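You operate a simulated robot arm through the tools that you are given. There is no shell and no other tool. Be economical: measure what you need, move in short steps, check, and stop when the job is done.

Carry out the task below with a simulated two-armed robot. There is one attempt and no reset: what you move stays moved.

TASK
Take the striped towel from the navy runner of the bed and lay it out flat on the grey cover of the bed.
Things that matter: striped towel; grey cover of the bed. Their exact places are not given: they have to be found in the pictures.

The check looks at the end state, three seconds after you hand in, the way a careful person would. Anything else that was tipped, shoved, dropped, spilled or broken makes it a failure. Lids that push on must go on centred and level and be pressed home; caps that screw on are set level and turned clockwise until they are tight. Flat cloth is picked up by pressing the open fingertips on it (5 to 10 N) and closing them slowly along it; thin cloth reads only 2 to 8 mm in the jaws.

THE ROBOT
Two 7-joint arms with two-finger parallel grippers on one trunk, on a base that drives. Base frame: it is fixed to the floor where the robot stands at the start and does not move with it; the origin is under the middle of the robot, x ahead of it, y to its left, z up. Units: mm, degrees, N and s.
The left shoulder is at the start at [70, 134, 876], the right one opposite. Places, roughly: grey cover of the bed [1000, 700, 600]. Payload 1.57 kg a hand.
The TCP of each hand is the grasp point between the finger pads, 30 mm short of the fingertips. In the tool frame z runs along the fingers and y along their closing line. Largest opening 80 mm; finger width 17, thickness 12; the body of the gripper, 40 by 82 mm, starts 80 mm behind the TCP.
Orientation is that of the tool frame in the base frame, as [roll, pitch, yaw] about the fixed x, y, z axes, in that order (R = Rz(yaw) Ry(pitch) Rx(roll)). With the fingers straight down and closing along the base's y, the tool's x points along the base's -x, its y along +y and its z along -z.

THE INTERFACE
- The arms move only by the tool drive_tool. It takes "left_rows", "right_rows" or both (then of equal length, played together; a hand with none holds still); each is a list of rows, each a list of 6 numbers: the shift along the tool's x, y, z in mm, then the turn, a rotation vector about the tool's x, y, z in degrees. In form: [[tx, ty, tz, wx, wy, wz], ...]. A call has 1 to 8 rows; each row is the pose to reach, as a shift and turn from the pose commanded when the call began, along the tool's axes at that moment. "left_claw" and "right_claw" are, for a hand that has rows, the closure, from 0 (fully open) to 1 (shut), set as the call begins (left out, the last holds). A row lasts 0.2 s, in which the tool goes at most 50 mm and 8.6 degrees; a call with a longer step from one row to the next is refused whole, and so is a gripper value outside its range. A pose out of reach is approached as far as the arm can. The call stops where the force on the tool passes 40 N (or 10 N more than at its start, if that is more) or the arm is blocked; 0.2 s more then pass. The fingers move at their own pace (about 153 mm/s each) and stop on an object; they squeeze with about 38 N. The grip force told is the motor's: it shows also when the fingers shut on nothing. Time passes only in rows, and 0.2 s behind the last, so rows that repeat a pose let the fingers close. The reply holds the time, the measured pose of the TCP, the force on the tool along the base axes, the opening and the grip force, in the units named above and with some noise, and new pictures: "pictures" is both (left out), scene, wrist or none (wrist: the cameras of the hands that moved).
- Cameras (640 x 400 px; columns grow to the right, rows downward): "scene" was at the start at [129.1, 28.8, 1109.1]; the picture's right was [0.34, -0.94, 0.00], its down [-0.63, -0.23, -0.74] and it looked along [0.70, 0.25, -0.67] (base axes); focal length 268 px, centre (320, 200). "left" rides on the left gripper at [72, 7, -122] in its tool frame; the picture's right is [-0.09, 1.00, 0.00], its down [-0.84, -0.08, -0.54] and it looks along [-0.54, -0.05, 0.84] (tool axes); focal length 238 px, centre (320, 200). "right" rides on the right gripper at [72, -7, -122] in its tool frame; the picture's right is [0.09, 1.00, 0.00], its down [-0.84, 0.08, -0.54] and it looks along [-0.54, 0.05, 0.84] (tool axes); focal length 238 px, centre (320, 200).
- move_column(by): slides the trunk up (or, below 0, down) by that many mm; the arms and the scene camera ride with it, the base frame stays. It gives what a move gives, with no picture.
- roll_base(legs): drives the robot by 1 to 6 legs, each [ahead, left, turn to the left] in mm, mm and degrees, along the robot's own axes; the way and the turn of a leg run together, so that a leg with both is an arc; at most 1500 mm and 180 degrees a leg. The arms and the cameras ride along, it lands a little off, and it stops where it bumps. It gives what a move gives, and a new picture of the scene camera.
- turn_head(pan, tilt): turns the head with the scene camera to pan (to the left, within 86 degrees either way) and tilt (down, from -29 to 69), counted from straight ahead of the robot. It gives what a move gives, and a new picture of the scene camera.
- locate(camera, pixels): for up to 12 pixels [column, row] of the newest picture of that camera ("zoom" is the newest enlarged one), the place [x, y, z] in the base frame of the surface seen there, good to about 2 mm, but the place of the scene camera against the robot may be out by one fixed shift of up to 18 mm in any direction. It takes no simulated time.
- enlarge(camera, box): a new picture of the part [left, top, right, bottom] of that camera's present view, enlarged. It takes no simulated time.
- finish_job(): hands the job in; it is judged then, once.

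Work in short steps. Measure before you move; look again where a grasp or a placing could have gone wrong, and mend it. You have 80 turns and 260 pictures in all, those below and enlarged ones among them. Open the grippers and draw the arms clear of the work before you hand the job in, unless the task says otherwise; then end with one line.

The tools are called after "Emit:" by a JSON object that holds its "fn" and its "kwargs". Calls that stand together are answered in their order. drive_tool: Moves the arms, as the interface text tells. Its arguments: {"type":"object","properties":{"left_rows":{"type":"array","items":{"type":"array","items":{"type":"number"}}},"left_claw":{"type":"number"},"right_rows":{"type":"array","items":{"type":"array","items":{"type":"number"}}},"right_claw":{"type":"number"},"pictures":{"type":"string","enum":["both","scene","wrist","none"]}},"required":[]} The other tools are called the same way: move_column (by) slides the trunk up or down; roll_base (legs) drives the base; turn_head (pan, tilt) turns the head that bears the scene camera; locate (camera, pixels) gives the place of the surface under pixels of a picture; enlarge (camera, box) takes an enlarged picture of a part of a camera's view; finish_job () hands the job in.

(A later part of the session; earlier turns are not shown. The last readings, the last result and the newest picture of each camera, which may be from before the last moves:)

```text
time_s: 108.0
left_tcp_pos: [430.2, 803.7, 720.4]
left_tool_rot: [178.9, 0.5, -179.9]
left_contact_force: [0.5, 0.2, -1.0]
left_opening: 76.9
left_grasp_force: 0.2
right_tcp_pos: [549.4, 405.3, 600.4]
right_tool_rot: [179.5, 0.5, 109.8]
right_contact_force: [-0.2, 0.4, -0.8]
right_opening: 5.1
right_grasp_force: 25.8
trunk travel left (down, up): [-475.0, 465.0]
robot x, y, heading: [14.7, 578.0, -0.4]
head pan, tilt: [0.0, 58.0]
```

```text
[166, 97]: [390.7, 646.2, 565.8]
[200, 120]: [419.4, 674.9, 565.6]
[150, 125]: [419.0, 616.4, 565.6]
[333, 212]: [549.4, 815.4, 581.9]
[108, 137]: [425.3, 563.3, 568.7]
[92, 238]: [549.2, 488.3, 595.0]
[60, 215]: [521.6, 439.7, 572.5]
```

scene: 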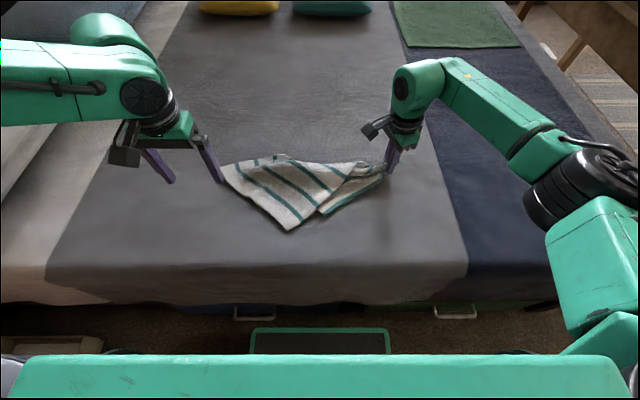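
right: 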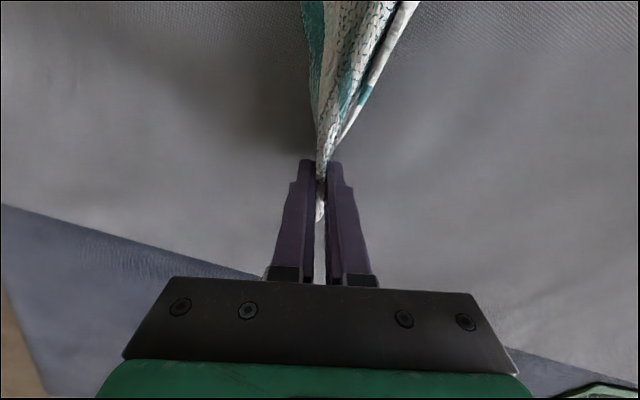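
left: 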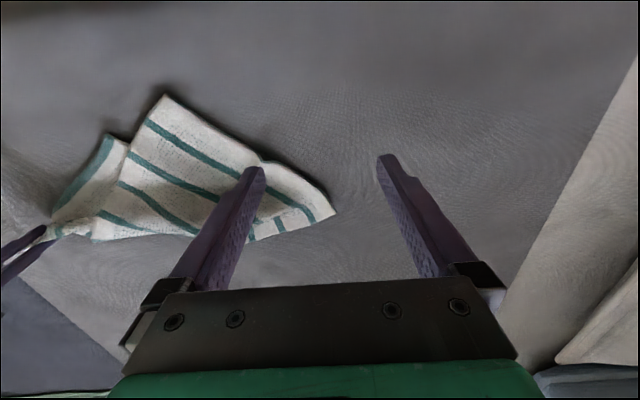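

Corner C_L is at (391,646). I move the left hand to straddle it 20 mm inside the tip and descend near the cover.

Emit:
{"fn": "drive_tool", "kwargs": {"left_rows": [[5, -40, 5, 0, 0, 0], [9, -80, 15, 0, 0, 0], [14, -120, 35, 0, 0, 0], [18, -158, 65, 0, 0, 0], [18, -158, 95, 0, 0, 0], [18, -158, 118, 0, 0, 0], [18, -158, 122, 0, 0, 0]], "left_claw": 0.22, "pictures": "wrist"}}

```text
time_s: 109.7
left_tcp_pos: [403.4, 664.9, 606.9]
left_tool_rot: [179.0, 0.5, -179.9]
left_contact_force: [0.1, 0.5, -0.3]
left_opening: 62.7
left_grasp_force: 0.0
left hand out of reach, approached as far as the arm can: row 5, 6, 7
right_tcp_pos: [549.2, 406.0, 600.0]
right_tool_rot: [179.7, 0.5, 109.7]
right_contact_force: [0.0, 0.7, 0.6]
right_opening: 5.3
right_grasp_force: 24.8
trunk travel left (down, up): [-475.0, 465.0]
robot x, y, heading: [14.7, 576.7, -0.6]
head pan, tilt: [0.0, 58.0]
```

left: 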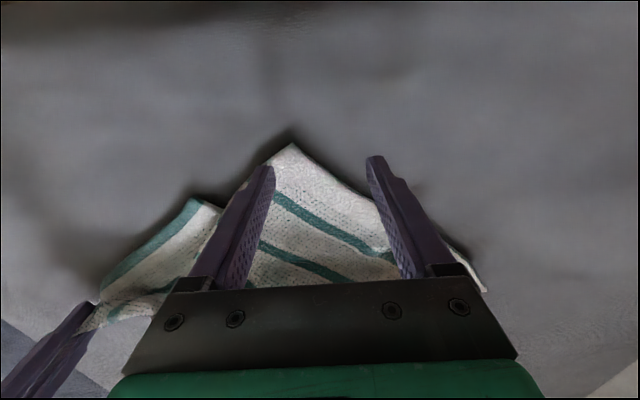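

The left arm is limited at this trunk height again. I raise both hands 80 mm, lower the trunk 80 mm, and re-aim.

Emit:
{"fn": "drive_tool", "kwargs": {"left_rows": [[0, -5, -27, 0, 0, 0], [-4, -10, -54, 0, 0, 0], [-8, -19, -80, 0, 0, 0]], "right_rows": [[0, 0, -27, 0, 0, 0], [0, 0, -54, 0, 0, 0], [0, 0, -80, 0, 0, 0]], "pictures": "none"}}

Emit:
{"fn": "move_column", "kwargs": {"by": -80}}

Emit:
{"fn": "drive_tool", "kwargs": {"left_rows": [[0, 0, 0, 0, 0, 0]], "pictures": "wrist"}}

Emit:
{"fn": "locate", "kwargs": {"camera": "left", "pixels": [[290, 145], [275, 165], [320, 165]]}}

```text
time_s: 110.5
left_tcp_pos: [408.9, 642.7, 684.3]
left_tool_rot: [178.8, 0.5, -179.9]
left_contact_force: [0.2, 0.1, 0.2]
left_opening: 62.1
left_grasp_force: 0.0
right_tcp_pos: [553.7, 406.0, 680.5]
right_tool_rot: [179.7, 0.4, 109.9]
right_contact_force: [-0.1, 0.4, -0.8]
right_opening: 5.1
right_grasp_force: 25.7
trunk travel left (down, up): [-475.0, 465.0]
robot x, y, heading: [18.5, 579.7, -0.6]
head pan, tilt: [0.0, 58.0]
```

```text
time_s: 111.6
left_tcp_pos: [410.7, 643.9, 605.4]
left_tool_rot: [178.9, 0.6, -180.0]
left_contact_force: [-0.1, -0.3, 0.1]
left_opening: 62.5
left_grasp_force: 0.0
right_tcp_pos: [554.1, 406.0, 600.2]
right_tool_rot: [179.7, 0.5, 109.8]
right_contact_force: [0.8, 0.2, -0.2]
right_opening: 5.2
right_grasp_force: 25.5
trunk travel left (down, up): [-395.0, 545.0]
robot x, y, heading: [12.5, 576.8, -0.5]
head pan, tilt: [0.0, 58.0]
```

```text
time_s: 112.0
left_tcp_pos: [409.9, 642.0, 605.8]
left_tool_rot: [179.0, 0.5, -179.9]
left_contact_force: [0.3, 0.7, 0.6]
left_opening: 62.4
left_grasp_force: 0.0
right_tcp_pos: [555.2, 404.8, 600.1]
right_tool_rot: [179.6, 0.5, 109.8]
right_contact_force: [-0.8, -0.4, 0.2]
right_opening: 5.2
right_grasp_force: 25.3
trunk travel left (down, up): [-395.0, 545.0]
robot x, y, heading: [16.3, 575.4, -0.6]
head pan, tilt: [0.0, 58.0]
```

left: 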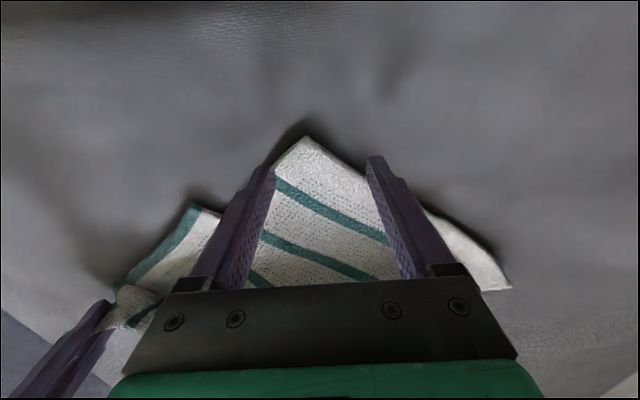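

```text
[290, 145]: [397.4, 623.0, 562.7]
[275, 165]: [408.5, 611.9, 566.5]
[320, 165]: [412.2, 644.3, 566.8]
```

The corner is at about (391,634); I shift 6 mm right, descend to the cover and close in steps.

Emit:
{"fn": "drive_tool", "kwargs": {"left_rows": [[0, -6, 6, 0, 0, 0], [0, -6, 11, 0, 0, 0], [0, -6, 14, 0, 0, 0], [0, -6, 14.5, 0, 0, 0]], "pictures": "none"}}

Emit:
{"fn": "drive_tool", "kwargs": {"left_rows": [[0, 0, 0, 0, 0, 0], [0, 0, 0, 0, 0, 0]], "left_claw": 0.45, "pictures": "none"}}

Emit:
{"fn": "drive_tool", "kwargs": {"left_rows": [[0, 0, 0, 0, 0, 0], [0, 0, 0, 0, 0, 0]], "left_claw": 0.65, "pictures": "wrist"}}

```text
time_s: 113.0
left_tcp_pos: [410.5, 636.3, 593.5]
left_tool_rot: [179.0, 0.9, -179.8]
left_contact_force: [3.2, 0.4, 12.3]
left_opening: 61.7
left_grasp_force: 0.0
right_tcp_pos: [552.4, 405.5, 600.7]
right_tool_rot: [179.7, 0.5, 109.8]
right_contact_force: [-0.8, -0.2, 0.5]
right_opening: 5.0
right_grasp_force: 25.0
trunk travel left (down, up): [-395.0, 545.0]
robot x, y, heading: [12.6, 577.4, -0.6]
head pan, tilt: [0.0, 58.0]
```

```text
time_s: 113.6
left_tcp_pos: [407.7, 638.2, 591.7]
left_tool_rot: [178.9, 0.7, -180.0]
left_contact_force: [1.1, -0.7, 16.4]
left_opening: 42.0
left_grasp_force: 0.0
right_tcp_pos: [552.6, 405.2, 599.1]
right_tool_rot: [179.5, 0.5, 109.8]
right_contact_force: [0.0, 0.1, -0.1]
right_opening: 5.2
right_grasp_force: 25.6
trunk travel left (down, up): [-395.0, 545.0]
robot x, y, heading: [13.2, 574.5, -0.6]
head pan, tilt: [0.0, 58.0]
```

```text
time_s: 114.2
left_tcp_pos: [408.9, 637.8, 592.9]
left_tool_rot: [178.9, 0.8, -179.8]
left_contact_force: [0.4, -0.9, 18.5]
left_opening: 25.1
left_grasp_force: 0.0
right_tcp_pos: [552.2, 405.4, 600.3]
right_tool_rot: [179.5, 0.5, 109.8]
right_contact_force: [-1.3, 0.2, 0.1]
right_opening: 5.1
right_grasp_force: 25.5
trunk travel left (down, up): [-395.0, 545.0]
robot x, y, heading: [16.9, 576.3, -0.5]
head pan, tilt: [0.0, 58.0]
```

left: 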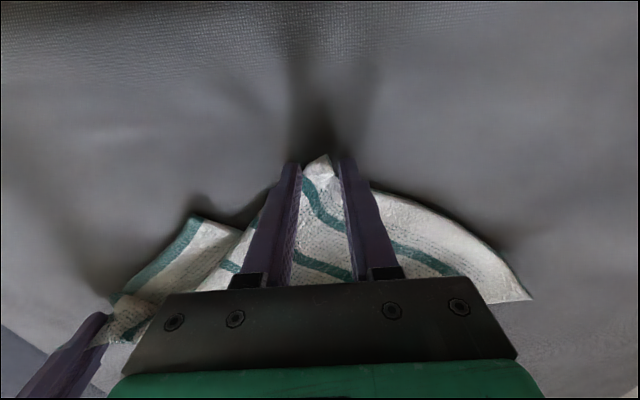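

The corner is gathering between the fingers. I close fully.

Emit:
{"fn": "drive_tool", "kwargs": {"left_rows": [[0, 0, 0, 0, 0, 0], [0, 0, 0, 0, 0, 0]], "left_claw": 0.85, "pictures": "none"}}

Emit:
{"fn": "drive_tool", "kwargs": {"left_rows": [[0, 0, 0, 0, 0, 0], [0, 0, 0, 0, 0, 0], [0, 0, 0, 0, 0, 0]], "left_claw": 1.0, "pictures": "wrist"}}

```text
time_s: 114.8
left_tcp_pos: [409.0, 637.5, 593.6]
left_tool_rot: [178.8, 0.7, -180.0]
left_contact_force: [0.3, -0.8, 17.9]
left_opening: 9.6
left_grasp_force: 0.1
right_tcp_pos: [551.8, 406.4, 601.1]
right_tool_rot: [179.6, 0.6, 109.9]
right_contact_force: [0.5, 0.1, 0.6]
right_opening: 5.5
right_grasp_force: 25.4
trunk travel left (down, up): [-395.0, 545.0]
robot x, y, heading: [11.5, 575.8, -0.5]
head pan, tilt: [0.0, 58.0]
```

```text
time_s: 115.6
left_tcp_pos: [408.6, 637.8, 591.3]
left_tool_rot: [178.9, 0.8, -179.8]
left_contact_force: [-0.5, -0.6, 18.4]
left_opening: 4.6
left_grasp_force: 25.2
right_tcp_pos: [550.8, 405.3, 601.4]
right_tool_rot: [179.6, 0.6, 109.8]
right_contact_force: [0.2, 0.1, 0.0]
right_opening: 5.3
right_grasp_force: 24.8
trunk travel left (down, up): [-395.0, 545.0]
robot x, y, heading: [12.6, 576.9, -0.5]
head pan, tilt: [0.0, 58.0]
```

left: 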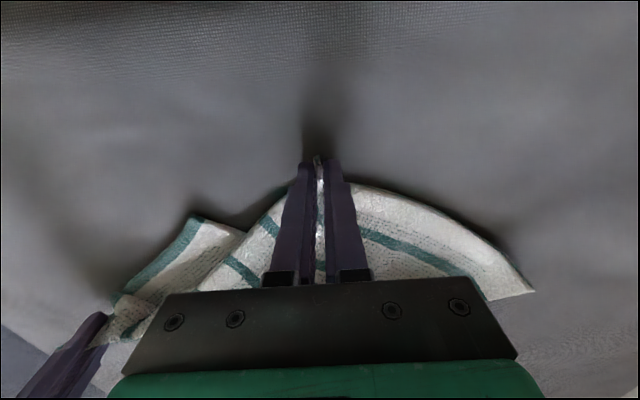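

Left holds C_L (4.6 mm). I raise the trunk 270 mm and spread the hands to face each other along y.

Emit:
{"fn": "move_column", "kwargs": {"by": 270}}

Emit:
{"fn": "drive_tool", "kwargs": {"left_rows": [[-18, 20, 0, 0, 0, 0], [-36, 40, 0, 0, 0, 0], [-54, 60, 0, 0, 0, 0], [-72, 80, 0, 0, 0, 0], [-90, 95, 0, 0, 0, 0], [-90, 95, 0, 0, 0, 0]], "right_rows": [[3, -9, 0, 0, 0, 0], [7, -19, 0, 0, 0, 0], [10, -28, 0, 0, 0, 0], [13, -38, 0, 0, 0, 0], [17, -47, 0, 0, 0, 0], [17, -47, 0, 0, 0, 0]], "pictures": "scene"}}

Emit:
{"fn": "enlarge", "kwargs": {"camera": "scene", "box": [140, 60, 460, 260]}}

```text
time_s: 118.4
left_tcp_pos: [409.1, 638.4, 860.3]
left_tool_rot: [178.9, 0.6, -179.9]
left_contact_force: [1.4, -0.2, -0.8]
left_opening: 4.2
left_grasp_force: 24.8
right_tcp_pos: [554.1, 405.0, 868.5]
right_tool_rot: [179.6, 0.5, 109.8]
right_contact_force: [0.6, -0.3, -0.4]
right_opening: 5.2
right_grasp_force: 25.3
trunk travel left (down, up): [-665.0, 275.0]
robot x, y, heading: [15.0, 574.8, -0.5]
head pan, tilt: [0.0, 58.0]
```

```text
time_s: 119.8
left_tcp_pos: [500.0, 734.5, 864.1]
left_tool_rot: [179.0, 0.5, -180.0]
left_contact_force: [-0.1, -4.7, -0.2]
left_opening: 4.1
left_grasp_force: 24.9
right_tcp_pos: [502.5, 406.9, 867.9]
right_tool_rot: [179.6, 0.4, 109.8]
right_contact_force: [-0.2, 7.1, -1.0]
right_opening: 5.3
right_grasp_force: 25.3
trunk travel left (down, up): [-665.0, 275.0]
robot x, y, heading: [12.0, 578.4, -0.8]
head pan, tilt: [0.0, 58.0]
```

scene: 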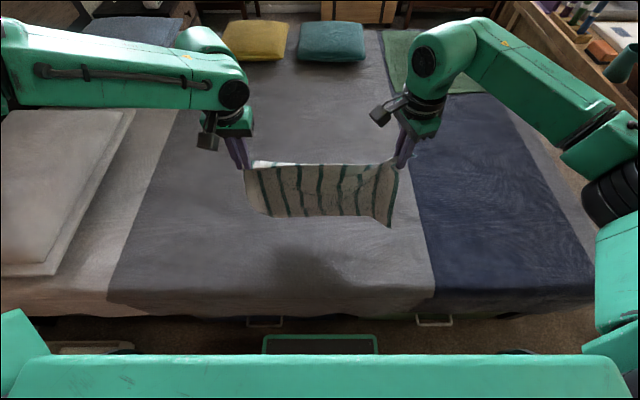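

```text
2.00 times, centred on (300, 160) of scene
```

zoom: 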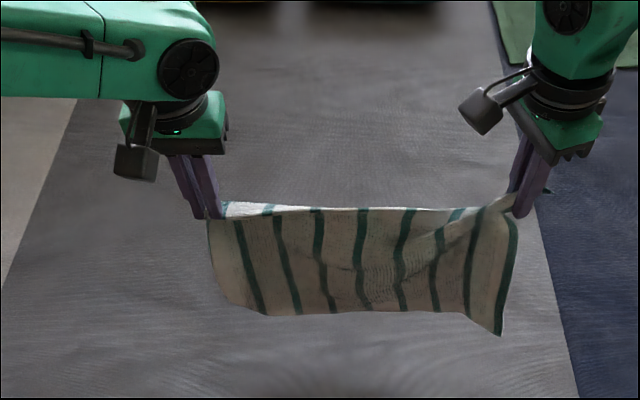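

A clean rectangular hang, span 328 with light tension. I extend 95 mm forward, then lower until the bottom edge just touches.

Emit:
{"fn": "drive_tool", "kwargs": {"left_rows": [[-19, 0, 0, 0, 0, 0], [-38, 0, 0, 0, 0, 0], [-57, 0, 0, 0, 0, 0], [-76, 0, 0, 0, 0, 0], [-95, 0, 0, 0, 0, 0]], "right_rows": [[-6, 18, 0, 0, 0, 0], [-13, 36, 0, 0, 0, 0], [-19, 54, 0, 0, 0, 0], [-25, 72, 0, 0, 0, 0], [-32, 90, 0, 0, 0, 0]], "pictures": "none"}}

Emit:
{"fn": "move_column", "kwargs": {"by": -50}}

Emit:
{"fn": "turn_head", "kwargs": {"pan": 0, "tilt": 55}}

Emit:
{"fn": "enlarge", "kwargs": {"camera": "scene", "box": [140, 60, 460, 260]}}

```text
time_s: 121.0
left_tcp_pos: [550.6, 754.4, 878.0]
left_tool_rot: [179.2, 0.7, 180.0]
left_contact_force: [1.5, -20.2, 0.8]
left_opening: 4.6
left_grasp_force: 24.8
left hand out of reach, approached as far as the arm can: row 2, 3, 4, 5
right_tcp_pos: [598.5, 408.1, 870.3]
right_tool_rot: [179.6, 0.3, 110.0]
right_contact_force: [-2.1, 20.2, 0.2]
right_opening: 5.2
right_grasp_force: 25.1
trunk travel left (down, up): [-665.0, 275.0]
robot x, y, heading: [14.4, 573.3, -0.5]
head pan, tilt: [0.0, 58.0]
```

```text
time_s: 121.9
left_tcp_pos: [550.2, 754.7, 829.2]
left_tool_rot: [179.2, 0.6, -179.9]
left_contact_force: [3.0, -21.3, 0.1]
left_opening: 4.4
left_grasp_force: 24.5
right_tcp_pos: [599.0, 406.7, 819.3]
right_tool_rot: [179.6, 0.3, 109.9]
right_contact_force: [-2.7, 22.4, -0.7]
right_opening: 4.9
right_grasp_force: 25.4
trunk travel left (down, up): [-615.0, 325.0]
robot x, y, heading: [14.9, 581.5, -0.5]
head pan, tilt: [0.0, 58.0]
```

```text
time_s: 122.5
left_tcp_pos: [549.9, 753.8, 828.3]
left_tool_rot: [179.1, 0.6, -179.9]
left_contact_force: [3.2, -22.7, -0.1]
left_opening: 4.7
left_grasp_force: 25.3
right_tcp_pos: [598.1, 407.2, 819.6]
right_tool_rot: [179.6, 0.2, 109.8]
right_contact_force: [-3.1, 21.8, -0.1]
right_opening: 5.3
right_grasp_force: 25.9
trunk travel left (down, up): [-615.0, 325.0]
robot x, y, heading: [16.2, 577.9, -0.5]
head pan, tilt: [0.0, 55.0]
```

scene: 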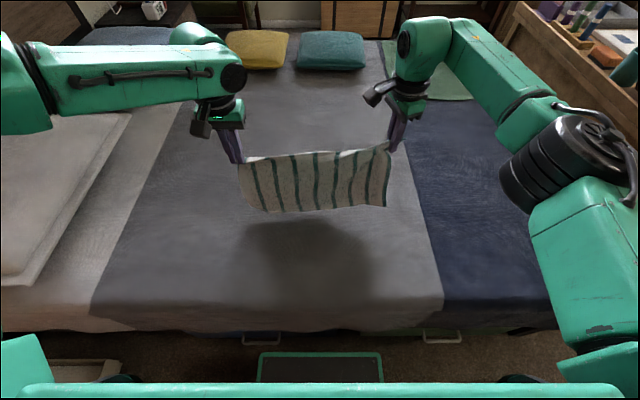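

```text
2.00 times, centred on (300, 160) of scene
```

zoom: 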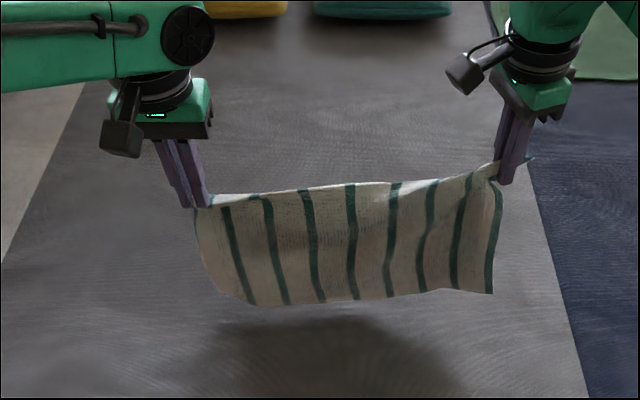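

The hang is clean but the left is at its reach (x=550) and tension is 22 N. I tilt the left fingers forward 35°, which extends its reach, moving it to x≈600 in line with the right.

Emit:
{"fn": "drive_tool", "kwargs": {"left_rows": [[-5, -4, 1, 0, -6, 0], [-15, -6, 2, 0, -12, 0], [-25, -6, 3, 0, -18, 0], [-35, -6, 4, 0, -24, 0], [-43, -6, 5, 0, -30, 0], [-50, -6, 6, 0, -36, 0], [-50, -6, 6, 0, -36, 0]], "right_rows": [[0, 0, 0, 0, 0, 0], [0, 0, 0, 0, 0, 0], [0, 0, 0, 0, 0, 0], [0, 0, 0, 0, 0, 0], [0, 0, 0, 0, 0, 0], [0, 0, 0, 0, 0, 0], [0, 0, 0, 0, 0, 0]], "pictures": "scene"}}

```text
time_s: 124.1
left_tcp_pos: [597.8, 749.4, 821.4]
left_tool_rot: [178.8, 36.6, 179.5]
left_contact_force: [-1.5, -15.2, -0.4]
left_opening: 4.4
left_grasp_force: 25.5
right_tcp_pos: [599.5, 405.1, 818.3]
right_tool_rot: [179.6, 0.4, 109.8]
right_contact_force: [1.5, 14.7, 0.1]
right_opening: 5.4
right_grasp_force: 25.5
trunk travel left (down, up): [-615.0, 325.0]
robot x, y, heading: [9.6, 581.6, -0.4]
head pan, tilt: [0.0, 55.0]
```

scene: 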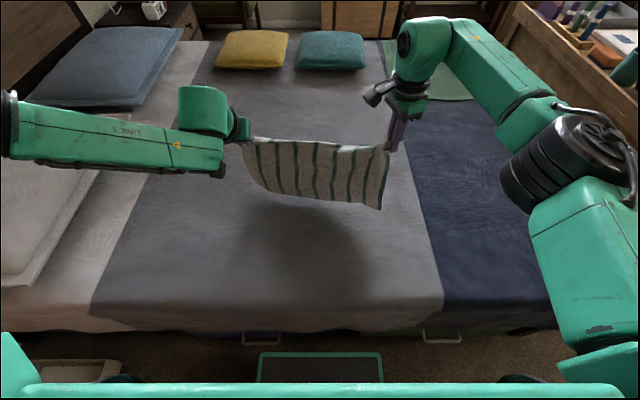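

Both are aligned at x≈598. I go 35 mm further (right tilting 20°) and check the left elbow height over the pillow.

Emit:
{"fn": "drive_tool", "kwargs": {"left_rows": [[-9, 0, 7, 0, 0, 0], [-19, 0, 14, 0, 0, 0], [-28, 0, 21, 0, 0, 0], [-28, 0, 21, 0, 0, 0]], "right_rows": [[-4, 11, 0, -6.3, -2.3, 0], [-8, 22, 0, -12.5, -4.6, 0], [-12, 33, 0, -18.8, -6.8, 0], [-12, 33, 0, -18.8, -6.8, 0]], "pictures": "scene"}}

Emit:
{"fn": "locate", "kwargs": {"camera": "scene", "pixels": [[10, 130], [60, 165], [150, 172], [225, 165], [300, 200], [385, 205], [250, 180], [30, 200]]}}

```text
time_s: 125.1
left_tcp_pos: [634.2, 750.3, 822.0]
left_tool_rot: [178.8, 36.6, 179.3]
left_contact_force: [-1.4, -15.0, 0.4]
left_opening: 4.3
left_grasp_force: 24.8
right_tcp_pos: [633.2, 405.5, 821.9]
right_tool_rot: [160.7, 7.2, 108.6]
right_contact_force: [1.6, 14.7, -0.7]
right_opening: 5.3
right_grasp_force: 25.6
trunk travel left (down, up): [-615.0, 325.0]
robot x, y, heading: [12.4, 576.2, -0.2]
head pan, tilt: [0.0, 55.0]
```

scene: 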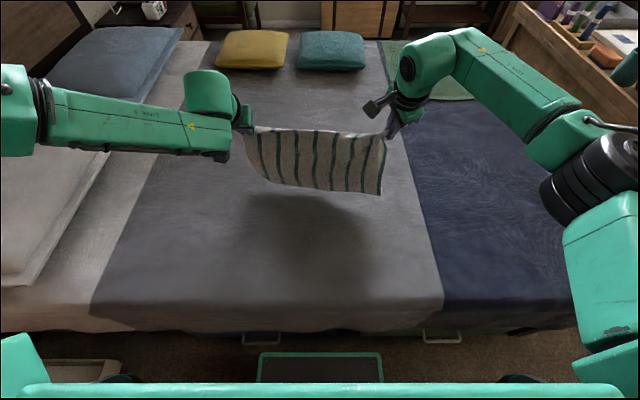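

```text
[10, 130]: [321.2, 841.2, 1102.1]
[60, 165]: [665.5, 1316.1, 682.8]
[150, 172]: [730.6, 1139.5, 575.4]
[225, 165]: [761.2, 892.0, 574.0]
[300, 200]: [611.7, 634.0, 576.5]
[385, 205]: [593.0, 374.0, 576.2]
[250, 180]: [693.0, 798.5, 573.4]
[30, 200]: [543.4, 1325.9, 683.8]
```

Elbow is at z≈1100, safe. I begin laying: lower, retreat, lower, retreat (constant orientation).

Emit:
{"fn": "move_column", "kwargs": {"by": -45}}

Emit:
{"fn": "drive_tool", "kwargs": {"left_rows": [[18, 0, -13, 0, 0, 0], [36, 0, -27, 0, 0, 0]], "right_rows": [[10, -19, -8, 0, 0, 0], [20, -38, -16, 0, 0, 0]], "pictures": "none"}}

Emit:
{"fn": "move_column", "kwargs": {"by": -45}}

Emit:
{"fn": "drive_tool", "kwargs": {"left_rows": [[18, 0, -13, 0, 0, 0], [36, 0, -27, 0, 0, 0]], "right_rows": [[7, -20, -8, 0, 0, 0], [14, -40, -16, 0, 0, 0]], "pictures": "scene"}}

Emit:
{"fn": "enlarge", "kwargs": {"camera": "scene", "box": [180, 80, 460, 260]}}

```text
time_s: 126.0
left_tcp_pos: [635.0, 749.1, 776.7]
left_tool_rot: [178.8, 36.7, 179.3]
left_contact_force: [-1.8, -14.4, -0.2]
left_opening: 4.1
left_grasp_force: 25.0
right_tcp_pos: [633.7, 404.9, 774.9]
right_tool_rot: [160.7, 7.1, 108.6]
right_contact_force: [1.0, 14.3, -0.6]
right_opening: 5.4
right_grasp_force: 25.3
trunk travel left (down, up): [-570.0, 370.0]
robot x, y, heading: [14.7, 577.8, -0.7]
head pan, tilt: [0.0, 55.0]
```

```text
time_s: 126.6
left_tcp_pos: [587.8, 749.9, 777.9]
left_tool_rot: [178.7, 36.6, 179.3]
left_contact_force: [-0.9, -8.4, -0.9]
left_opening: 4.3
left_grasp_force: 24.5
right_tcp_pos: [587.5, 410.5, 776.5]
right_tool_rot: [160.7, 7.2, 108.5]
right_contact_force: [-0.1, 8.6, 0.6]
right_opening: 5.1
right_grasp_force: 25.2
trunk travel left (down, up): [-570.0, 370.0]
robot x, y, heading: [14.3, 577.9, -0.8]
head pan, tilt: [0.0, 55.0]
```

```text
time_s: 127.5
left_tcp_pos: [590.0, 750.4, 733.3]
left_tool_rot: [178.7, 36.6, 179.5]
left_contact_force: [-0.6, -7.0, -0.5]
left_opening: 4.1
left_grasp_force: 25.1
right_tcp_pos: [588.7, 412.2, 731.5]
right_tool_rot: [160.7, 7.0, 108.6]
right_contact_force: [-0.4, 7.3, 1.1]
right_opening: 5.3
right_grasp_force: 25.1
trunk travel left (down, up): [-525.0, 415.0]
robot x, y, heading: [14.1, 576.3, -0.5]
head pan, tilt: [0.0, 55.0]
```

```text
time_s: 128.1
left_tcp_pos: [543.6, 749.4, 734.9]
left_tool_rot: [178.8, 36.5, 179.4]
left_contact_force: [-1.0, -9.6, 0.4]
left_opening: 4.1
left_grasp_force: 24.6
right_tcp_pos: [542.9, 409.7, 732.4]
right_tool_rot: [160.7, 7.1, 108.7]
right_contact_force: [0.8, 9.0, 0.2]
right_opening: 5.2
right_grasp_force: 25.7
trunk travel left (down, up): [-525.0, 415.0]
robot x, y, heading: [13.1, 577.5, -0.5]
head pan, tilt: [0.0, 55.0]
```

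scene: 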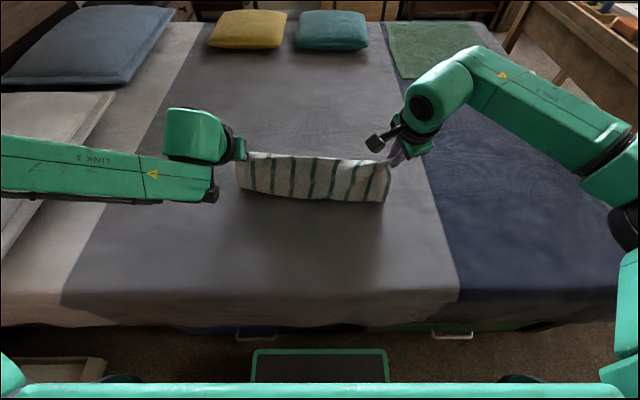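

```text
2.22 times, centred on (320, 170) of scene
```

zoom: 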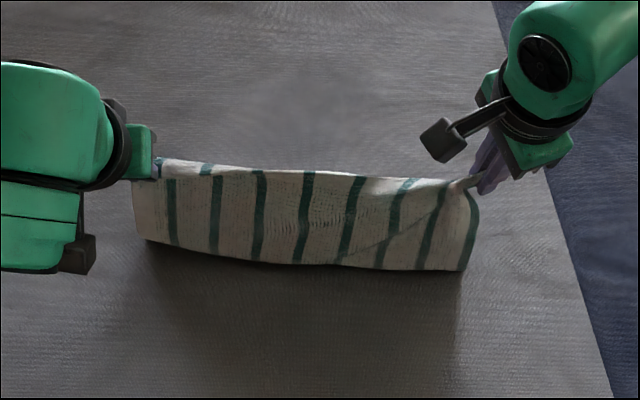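

It keeps a straight edge; the laid part is hidden behind the hanging part. I continue.

Emit:
{"fn": "move_column", "kwargs": {"by": -45}}

Emit:
{"fn": "drive_tool", "kwargs": {"left_rows": [[18, 0, -13, 0, 0, 0], [36, 0, -27, 0, 0, 0]], "right_rows": [[7, -20, -8, 0, 0, 0], [14, -40, -16, 0, 0, 0]], "pictures": "none"}}

Emit:
{"fn": "move_column", "kwargs": {"by": -45}}

Emit:
{"fn": "drive_tool", "kwargs": {"left_rows": [[18, 0, -13, 0, 0, 0], [38, 0, -29, 0, 0, 0]], "right_rows": [[7, -20, -8, 0, 0, 0], [15, -42, -17, 0, 0, 0]], "pictures": "scene"}}

Emit:
{"fn": "enlarge", "kwargs": {"camera": "scene", "box": [180, 100, 460, 280]}}

```text
time_s: 128.9
left_tcp_pos: [543.1, 750.1, 690.0]
left_tool_rot: [178.7, 36.6, 179.4]
left_contact_force: [-0.6, -9.3, 0.5]
left_opening: 4.1
left_grasp_force: 25.1
right_tcp_pos: [543.2, 409.1, 686.6]
right_tool_rot: [160.7, 7.0, 108.6]
right_contact_force: [0.5, 9.8, 0.6]
right_opening: 5.2
right_grasp_force: 25.3
trunk travel left (down, up): [-480.0, 460.0]
robot x, y, heading: [13.8, 576.8, -0.8]
head pan, tilt: [0.0, 55.0]
```

```text
time_s: 129.6
left_tcp_pos: [499.8, 750.6, 687.9]
left_tool_rot: [178.8, 36.6, 179.4]
left_contact_force: [-0.2, -9.9, 0.4]
left_opening: 4.3
left_grasp_force: 24.5
right_tcp_pos: [498.2, 409.8, 688.5]
right_tool_rot: [160.7, 7.3, 108.6]
right_contact_force: [0.0, 9.9, -0.4]
right_opening: 5.2
right_grasp_force: 24.4
trunk travel left (down, up): [-480.0, 460.0]
robot x, y, heading: [15.1, 573.5, -0.3]
head pan, tilt: [0.0, 55.0]
```

```text
time_s: 130.4
left_tcp_pos: [499.8, 750.5, 643.2]
left_tool_rot: [178.8, 36.6, 179.4]
left_contact_force: [-0.5, -9.6, 0.9]
left_opening: 4.2
left_grasp_force: 24.9
right_tcp_pos: [499.0, 410.7, 642.0]
right_tool_rot: [160.8, 7.2, 108.7]
right_contact_force: [0.4, 9.9, 0.2]
right_opening: 5.0
right_grasp_force: 24.9
trunk travel left (down, up): [-435.0, 505.0]
robot x, y, heading: [13.3, 577.2, -0.6]
head pan, tilt: [0.0, 55.0]
```

```text
time_s: 131.0
left_tcp_pos: [464.8, 749.7, 642.4]
left_tool_rot: [178.7, 36.7, 179.4]
left_contact_force: [-0.9, -9.7, 0.0]
left_opening: 4.4
left_grasp_force: 24.7
left hand out of reach, approached as far as the arm can: row 2
right_tcp_pos: [451.6, 409.9, 643.6]
right_tool_rot: [160.6, 7.1, 108.6]
right_contact_force: [1.5, 10.6, 0.5]
right_opening: 5.0
right_grasp_force: 25.5
trunk travel left (down, up): [-435.0, 505.0]
robot x, y, heading: [12.4, 577.9, -0.5]
head pan, tilt: [0.0, 55.0]
```

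scene: 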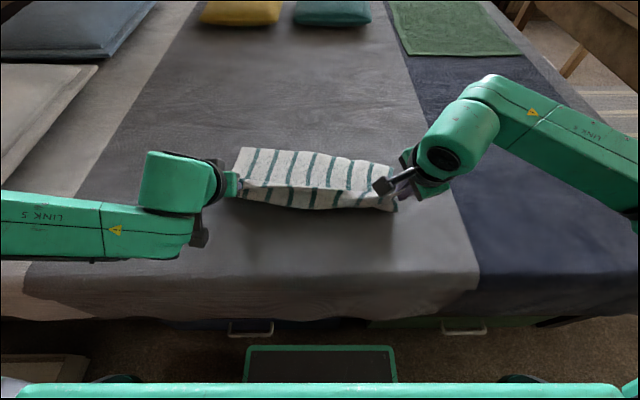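

```text
2.22 times, centred on (320, 190) of scene
```

zoom: 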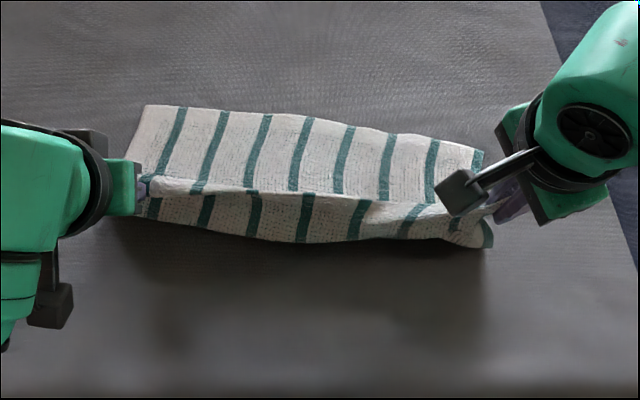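

Beautifully flat behind the hands. The left can't retract more, so I finish with small base moves backward and trunk lowering.

Emit:
{"fn": "move_column", "kwargs": {"by": -30}}

Emit:
{"fn": "roll_base", "kwargs": {"legs": [[-40, 0, 0]]}}

Emit:
{"fn": "move_column", "kwargs": {"by": -18}}

Emit:
{"fn": "enlarge", "kwargs": {"camera": "scene", "box": [180, 90, 460, 270]}}

```text
time_s: 131.8
left_tcp_pos: [464.9, 749.2, 613.6]
left_tool_rot: [178.7, 36.7, 179.3]
left_contact_force: [-1.1, -9.8, -0.2]
left_opening: 3.9
left_grasp_force: 24.8
right_tcp_pos: [450.5, 410.7, 613.3]
right_tool_rot: [160.7, 7.2, 108.5]
right_contact_force: [0.4, 9.7, -0.4]
right_opening: 5.3
right_grasp_force: 25.3
trunk travel left (down, up): [-405.0, 535.0]
robot x, y, heading: [15.4, 576.0, -0.5]
head pan, tilt: [0.0, 55.0]
```

```text
time_s: 132.7
left_tcp_pos: [425.3, 750.6, 613.4]
left_tool_rot: [178.7, 36.6, 179.4]
left_contact_force: [-1.7, -9.6, 0.5]
left_opening: 4.3
left_grasp_force: 25.1
right_tcp_pos: [410.7, 410.5, 613.1]
right_tool_rot: [160.8, 7.1, 108.6]
right_contact_force: [1.0, 10.2, 0.2]
right_opening: 5.4
right_grasp_force: 25.6
trunk travel left (down, up): [-405.0, 535.0]
robot x, y, heading: [-24.3, 579.3, -0.6]
head pan, tilt: [0.0, 55.0]
```

scene: 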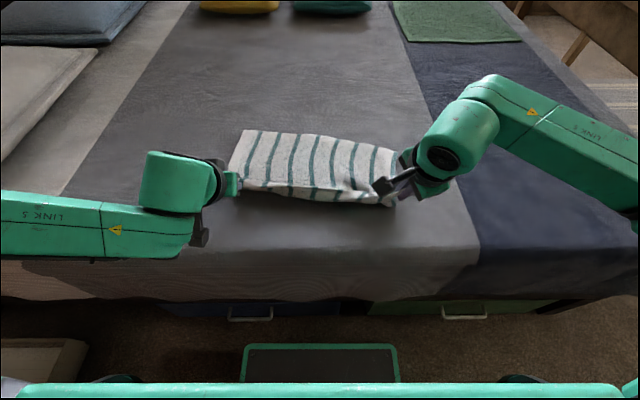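

```text
time_s: 133.3
left_tcp_pos: [425.5, 749.3, 593.6]
left_tool_rot: [178.9, 36.7, 179.4]
left_contact_force: [-1.4, -10.2, 2.6]
left_opening: 4.2
left_grasp_force: 24.3
right_tcp_pos: [411.4, 410.8, 596.9]
right_tool_rot: [160.7, 7.0, 108.7]
right_contact_force: [1.1, 9.0, 1.9]
right_opening: 5.4
right_grasp_force: 25.6
trunk travel left (down, up): [-387.0, 553.0]
robot x, y, heading: [-21.7, 575.7, -0.4]
head pan, tilt: [0.0, 55.0]
```

```text
2.22 times, centred on (320, 180) of scene
```

zoom: 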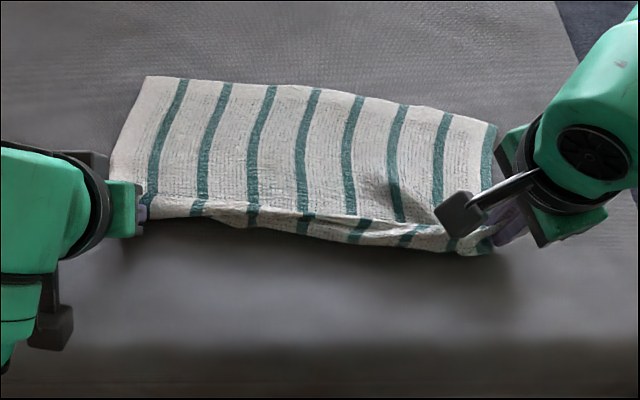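

Both hands touch the cover. I pull back 25 mm to take out the slack, then check.

Emit:
{"fn": "roll_base", "kwargs": {"legs": [[-25, 0, 0]]}}

Emit:
{"fn": "enlarge", "kwargs": {"camera": "scene", "box": [180, 90, 460, 270]}}

```text
time_s: 134.1
left_tcp_pos: [400.2, 750.3, 594.5]
left_tool_rot: [178.7, 36.6, 179.3]
left_contact_force: [-1.1, -9.7, 0.4]
left_opening: 4.2
left_grasp_force: 25.0
right_tcp_pos: [385.8, 411.1, 595.8]
right_tool_rot: [160.7, 7.1, 108.6]
right_contact_force: [0.8, 10.0, 1.1]
right_opening: 5.2
right_grasp_force: 25.0
trunk travel left (down, up): [-387.0, 553.0]
robot x, y, heading: [-52.3, 579.0, -0.5]
head pan, tilt: [0.0, 55.0]
```

scene: 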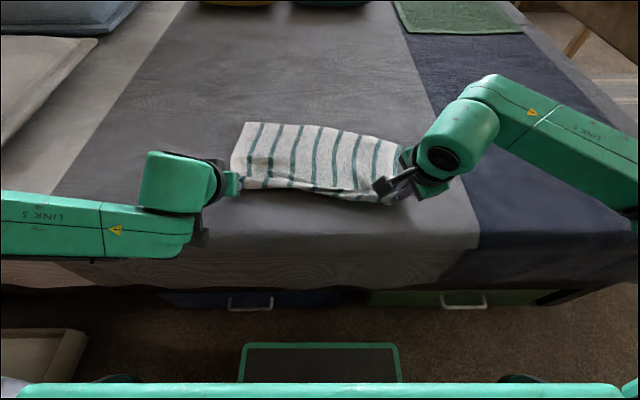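

```text
2.22 times, centred on (320, 180) of scene
```

zoom: 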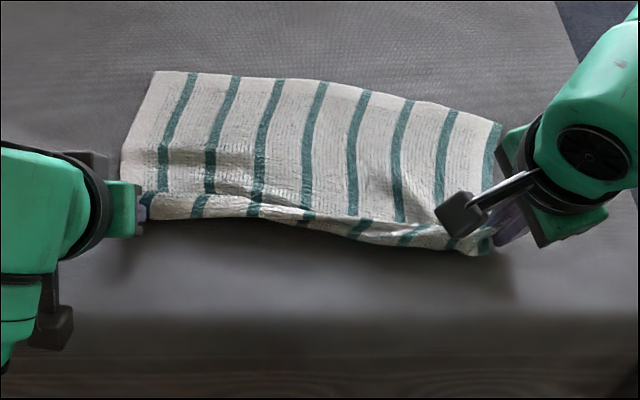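

Wrinkles appear by the left side (zoom (210,160)). I measure the cloth's heights and edges before deciding.

Emit:
{"fn": "locate", "kwargs": {"camera": "scene", "pixels": [[248, 124], [320, 127], [393, 145], [272, 162], [270, 175], [300, 183], [270, 187], [340, 160], [340, 197], [265, 150]]}}

Emit:
{"fn": "drive_tool", "kwargs": {"left_rows": [[0, 0, 0, 0, 0, 0]], "right_rows": [[0, 0, 0, 0, 0, 0]], "pictures": "wrist"}}

```text
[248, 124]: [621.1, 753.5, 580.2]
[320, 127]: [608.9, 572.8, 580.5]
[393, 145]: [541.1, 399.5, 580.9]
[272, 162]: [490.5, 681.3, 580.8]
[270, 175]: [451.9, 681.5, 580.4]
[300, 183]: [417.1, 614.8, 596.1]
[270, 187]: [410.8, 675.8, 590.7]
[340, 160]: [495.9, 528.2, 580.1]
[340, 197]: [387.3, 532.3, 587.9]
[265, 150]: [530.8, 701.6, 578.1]
```

```text
time_s: 134.5
left_tcp_pos: [400.8, 749.4, 595.5]
left_tool_rot: [178.8, 36.6, 179.3]
left_contact_force: [-1.1, -7.8, 0.9]
left_opening: 4.0
left_grasp_force: 24.8
right_tcp_pos: [386.5, 411.6, 595.8]
right_tool_rot: [160.6, 7.1, 108.7]
right_contact_force: [1.3, 8.2, 0.2]
right_opening: 5.5
right_grasp_force: 24.8
trunk travel left (down, up): [-387.0, 553.0]
robot x, y, heading: [-45.3, 579.4, -0.4]
head pan, tilt: [0.0, 55.0]
```

right: 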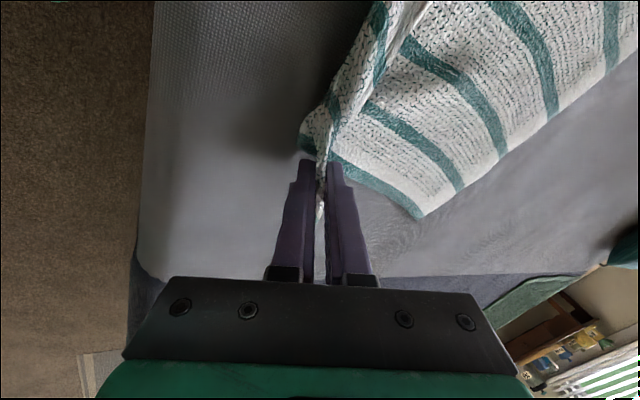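
left: 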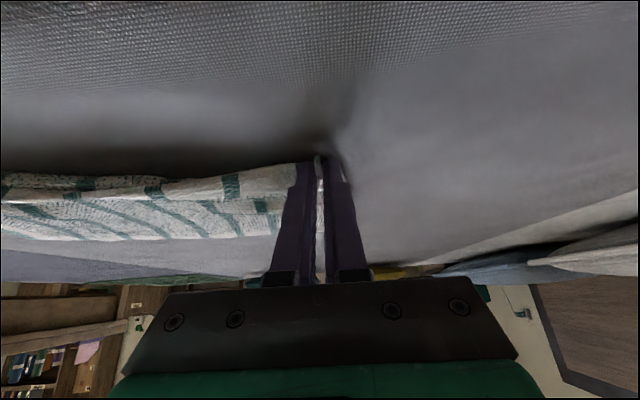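

The flat area is fine; the right end has a fold bunched at the pinch (F-edge shows only 155 mm). I release both hands, withdraw along the fingers, and look.

Emit:
{"fn": "drive_tool", "kwargs": {"left_rows": [[0, 0, 0, 0, 0, 0], [0, 0, 0, 0, 0, 0], [0, 0, -20, 0, 0, 0], [0, 0, -50, 0, 0, 0], [0, 0, -90, 0, 0, 0], [0, 20, -130, 0, 0, 0]], "right_rows": [[0, 0, 0, 0, 0, 0], [0, 0, 0, 0, 0, 0], [0, 0, -20, 0, 0, 0], [0, 0, -50, 0, 0, 0], [0, 0, -90, 0, 0, 0], [-20, 0, -130, 0, 0, 0]], "left_claw": 0.4, "right_claw": 0.4, "pictures": "both"}}

Emit:
{"fn": "enlarge", "kwargs": {"camera": "scene", "box": [180, 90, 460, 270]}}

```text
time_s: 135.9
left_tcp_pos: [403.3, 763.9, 714.9]
left_tool_rot: [178.4, 35.8, 179.3]
left_contact_force: [-0.7, -0.3, 1.1]
left_opening: 48.0
left_grasp_force: 0.1
left hand out of reach, approached as far as the arm can: row 3, 4, 5, 6
right_tcp_pos: [347.1, 393.2, 718.8]
right_tool_rot: [160.7, 7.1, 108.6]
right_contact_force: [-0.3, -0.4, -0.7]
right_opening: 47.9
right_grasp_force: 0.0
trunk travel left (down, up): [-387.0, 553.0]
robot x, y, heading: [-51.7, 580.1, -0.4]
head pan, tilt: [0.0, 55.0]
```

scene: 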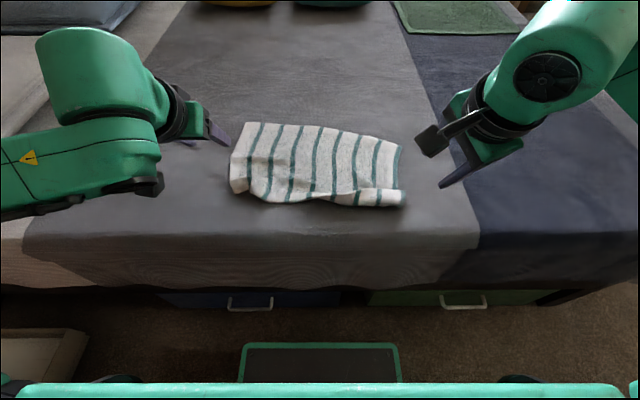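
right: 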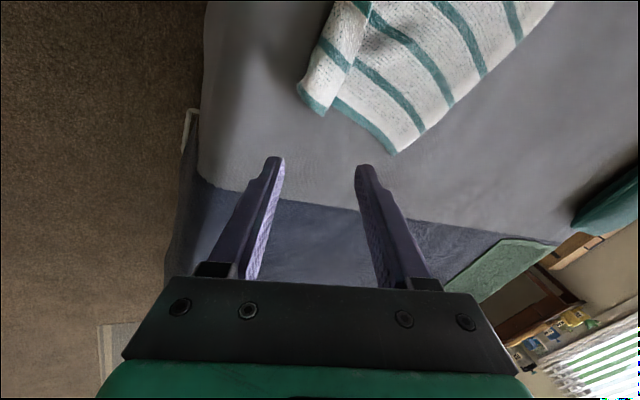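
left: 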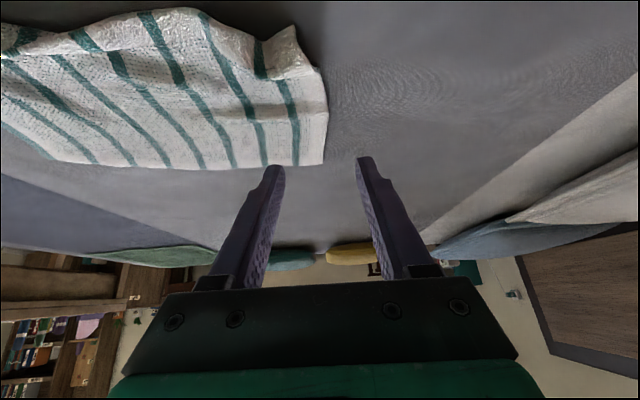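

```text
2.22 times, centred on (320, 180) of scene
```

zoom: 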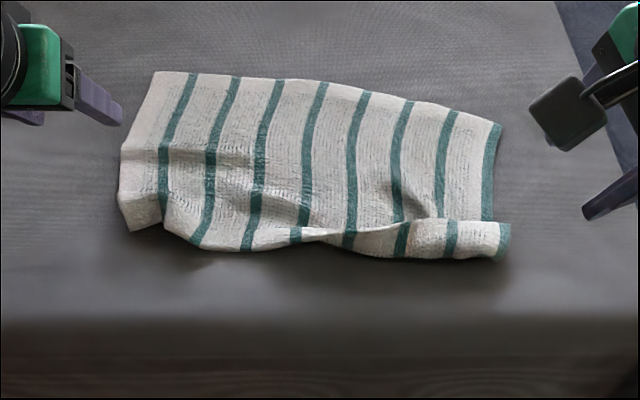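

Nearly there: remaining are a folded strip along the near-right edge and wrinkles at left. The right end sits ~70 mm too near, so I'll first pull the far-right corner (541,399) forward. I roll ahead 65 mm and bring the right hand over it.

Emit:
{"fn": "roll_base", "kwargs": {"legs": [[65, 0, 0]]}}

Emit:
{"fn": "drive_tool", "kwargs": {"right_rows": [[-1, 14, 19, 3.1, 1.1, -2.7], [-3, 29, 39, 6.3, 2.3, -5.3], [-4, 43, 58, 9.4, 3.4, -8], [-5, 57, 77, 12.5, 4.5, -10.7], [-7, 72, 96, 15.7, 5.7, -13.3], [-8, 86, 116, 18.8, 6.8, -16]], "right_claw": 0.04, "pictures": "wrist"}}

```text
time_s: 136.9
left_tcp_pos: [472.3, 761.3, 719.4]
left_tool_rot: [178.8, 36.3, 179.3]
left_contact_force: [0.5, -0.7, 0.2]
left_opening: 47.9
left_grasp_force: 0.0
right_tcp_pos: [415.1, 392.3, 716.3]
right_tool_rot: [160.8, 7.1, 108.8]
right_contact_force: [-1.1, 0.4, -0.7]
right_opening: 48.2
right_grasp_force: 0.1
trunk travel left (down, up): [-387.0, 553.0]
robot x, y, heading: [15.2, 577.6, 0.1]
head pan, tilt: [0.0, 55.0]
```

scene: 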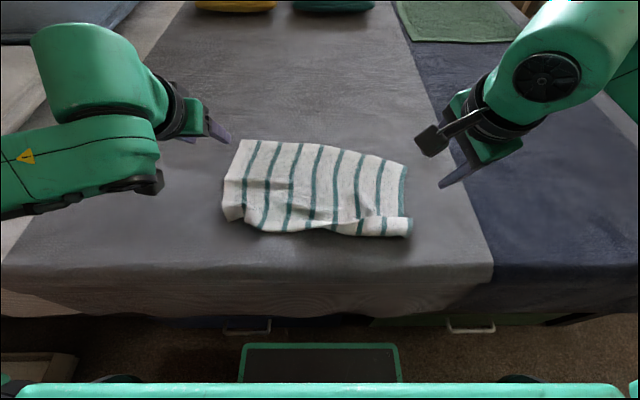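

```text
time_s: 138.3
left_tcp_pos: [473.3, 761.3, 718.3]
left_tool_rot: [178.8, 36.4, 179.4]
left_contact_force: [0.5, -0.2, 0.2]
left_opening: 48.1
left_grasp_force: 0.0
right_tcp_pos: [537.2, 415.5, 636.6]
right_tool_rot: [-178.8, 2.9, 125.5]
right_contact_force: [0.8, 0.1, 0.0]
right_opening: 76.7
right_grasp_force: 0.0
trunk travel left (down, up): [-387.0, 553.0]
robot x, y, heading: [17.7, 579.0, -0.5]
head pan, tilt: [0.0, 55.0]
```

right: 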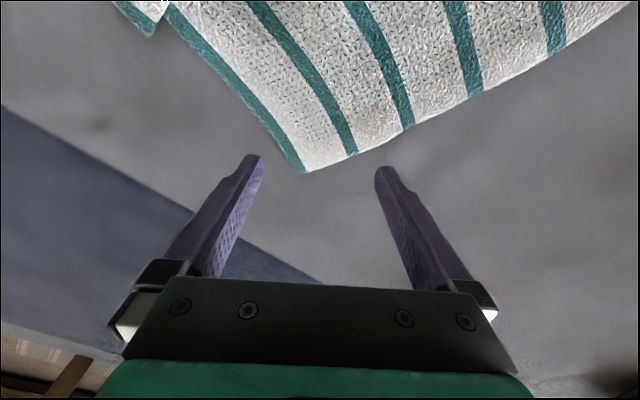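

Emit:
{"fn": "locate", "kwargs": {"camera": "right", "pixels": [[303, 170], [262, 120], [380, 140], [150, 30], [170, 12]]}}

```text
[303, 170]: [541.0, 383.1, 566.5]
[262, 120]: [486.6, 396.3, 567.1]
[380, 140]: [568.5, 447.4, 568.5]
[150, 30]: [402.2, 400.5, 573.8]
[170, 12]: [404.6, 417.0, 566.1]
```

The far-right corner is at (541,383). I straddle it, descend, and close in steps.

Emit:
{"fn": "drive_tool", "kwargs": {"right_rows": [[-5, -6, 12, 0, 0, 0], [-9, -13, 25, 0, 0, 0], [-9, -13, 38, 0, 0, 0], [-9, -13, 43, 0, 0, 0], [-9, -13, 45, 0, 0, 0]], "pictures": "none"}}

Emit:
{"fn": "drive_tool", "kwargs": {"right_rows": [[0, 0, 0, 0, 0, 0], [0, 0, 0, 0, 0, 0]], "right_claw": 0.35, "pictures": "wrist"}}

Emit:
{"fn": "drive_tool", "kwargs": {"right_rows": [[0, 0, 0, 0, 0, 0], [0, 0, 0, 0, 0, 0]], "right_claw": 0.6, "pictures": "none"}}

Emit:
{"fn": "drive_tool", "kwargs": {"right_rows": [[0, 0, 0, 0, 0, 0], [0, 0, 0, 0, 0, 0]], "right_claw": 0.8, "pictures": "none"}}

Emit:
{"fn": "drive_tool", "kwargs": {"right_rows": [[0, 0, 0, 0, 0, 0], [0, 0, 0, 0, 0, 0], [0, 0, 0, 0, 0, 0]], "right_claw": 1.0, "pictures": "wrist"}}

```text
time_s: 139.5
left_tcp_pos: [472.7, 760.6, 720.2]
left_tool_rot: [178.8, 36.5, 179.4]
left_contact_force: [0.4, -0.5, -0.3]
left_opening: 47.8
left_grasp_force: 0.0
right_tcp_pos: [531.3, 396.9, 594.3]
right_tool_rot: [-179.0, 2.9, 125.6]
right_contact_force: [1.5, -0.1, 5.4]
right_opening: 77.9
right_grasp_force: 1.1
trunk travel left (down, up): [-387.0, 553.0]
robot x, y, heading: [17.3, 581.7, -0.4]
head pan, tilt: [0.0, 55.0]
```

```text
time_s: 140.1
left_tcp_pos: [471.1, 761.6, 720.1]
left_tool_rot: [178.8, 36.7, 179.4]
left_contact_force: [0.4, -1.0, 0.1]
left_opening: 47.9
left_grasp_force: 0.2
right_tcp_pos: [529.3, 396.5, 593.7]
right_tool_rot: [-178.9, 2.8, 125.5]
right_contact_force: [-2.3, -0.2, 7.0]
right_opening: 49.2
right_grasp_force: 0.0
trunk travel left (down, up): [-387.0, 553.0]
robot x, y, heading: [16.9, 575.9, -0.5]
head pan, tilt: [0.0, 55.0]
```

right: 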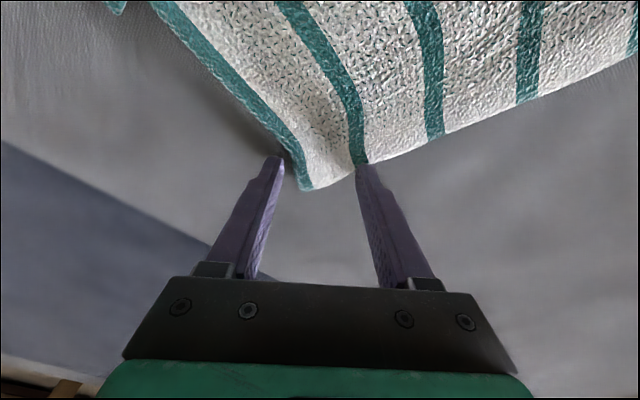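

```text
time_s: 140.7
left_tcp_pos: [470.5, 761.1, 718.7]
left_tool_rot: [178.7, 36.6, 179.4]
left_contact_force: [-0.1, 0.7, 0.2]
left_opening: 48.2
left_grasp_force: 0.0
right_tcp_pos: [529.8, 395.8, 592.9]
right_tool_rot: [-178.8, 2.9, 125.6]
right_contact_force: [-2.8, -1.0, 6.0]
right_opening: 29.0
right_grasp_force: 0.0
trunk travel left (down, up): [-387.0, 553.0]
robot x, y, heading: [15.8, 576.5, -0.4]
head pan, tilt: [0.0, 55.0]
```

```text
time_s: 141.3
left_tcp_pos: [471.3, 762.2, 719.7]
left_tool_rot: [178.7, 36.5, 179.4]
left_contact_force: [0.1, 0.3, 1.3]
left_opening: 48.2
left_grasp_force: 0.0
right_tcp_pos: [529.8, 397.6, 594.1]
right_tool_rot: [-178.9, 2.9, 125.5]
right_contact_force: [-3.0, -0.9, 6.2]
right_opening: 13.4
right_grasp_force: 0.1
trunk travel left (down, up): [-387.0, 553.0]
robot x, y, heading: [19.2, 575.5, -0.3]
head pan, tilt: [0.0, 55.0]
```

```text
time_s: 142.1
left_tcp_pos: [471.4, 761.3, 720.2]
left_tool_rot: [178.7, 36.6, 179.4]
left_contact_force: [0.2, 0.6, 0.9]
left_opening: 47.9
left_grasp_force: 0.0
right_tcp_pos: [530.5, 396.2, 593.2]
right_tool_rot: [-179.0, 3.0, 125.6]
right_contact_force: [2.6, 1.5, 5.2]
right_opening: 5.0
right_grasp_force: 25.6
trunk travel left (down, up): [-387.0, 553.0]
robot x, y, heading: [16.2, 579.6, -0.6]
head pan, tilt: [0.0, 55.0]
```

right: 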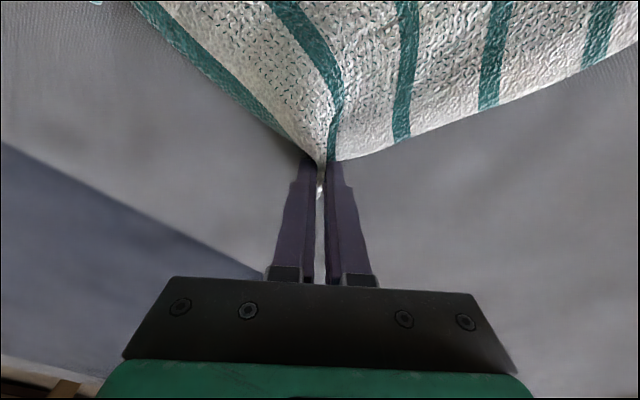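

Gripped (5.0 mm). I pull the corner 70 mm forward and 15 mm right, just above the cover.

Emit:
{"fn": "drive_tool", "kwargs": {"right_rows": [[0, 0, -4, 0, 0, 0], [-9, 8, -5, 0, 0, 0], [-18, 16, -5, 0, 0, 0], [-27, 24, -5, 0, 0, 0], [-36, 32, -5, 0, 0, 0], [-45, 40, -5, 0, 0, 0], [-53, 48, -5, 0, 0, 0], [-53, 48, -5, 0, 0, 0]], "pictures": "scene"}}

Emit:
{"fn": "enlarge", "kwargs": {"camera": "scene", "box": [180, 100, 460, 270]}}

```text
time_s: 143.9
left_tcp_pos: [473.5, 760.6, 718.4]
left_tool_rot: [178.7, 36.5, 179.5]
left_contact_force: [0.3, -0.5, 0.3]
left_opening: 47.9
left_grasp_force: 0.1
right_tcp_pos: [599.1, 381.3, 600.0]
right_tool_rot: [-178.9, 2.9, 125.6]
right_contact_force: [-0.1, -0.1, 0.4]
right_opening: 4.7
right_grasp_force: 25.0
trunk travel left (down, up): [-387.0, 553.0]
robot x, y, heading: [16.8, 576.5, -0.4]
head pan, tilt: [0.0, 55.0]
```

scene: 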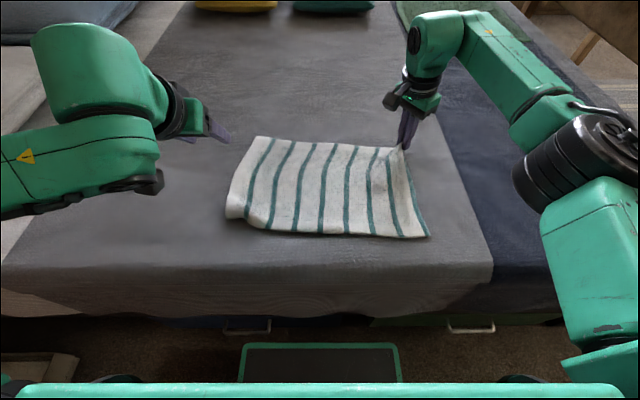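

```text
2.29 times, centred on (320, 185) of scene
```

zoom: 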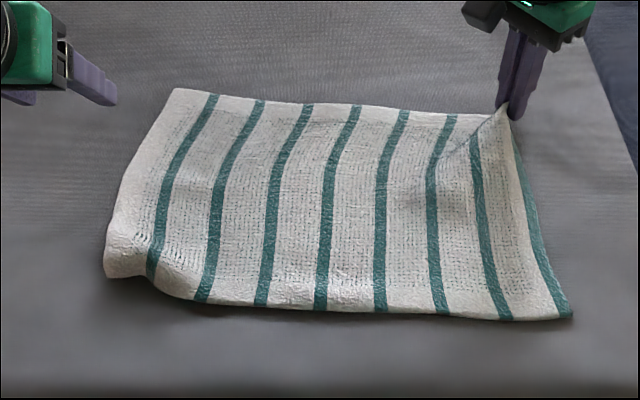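

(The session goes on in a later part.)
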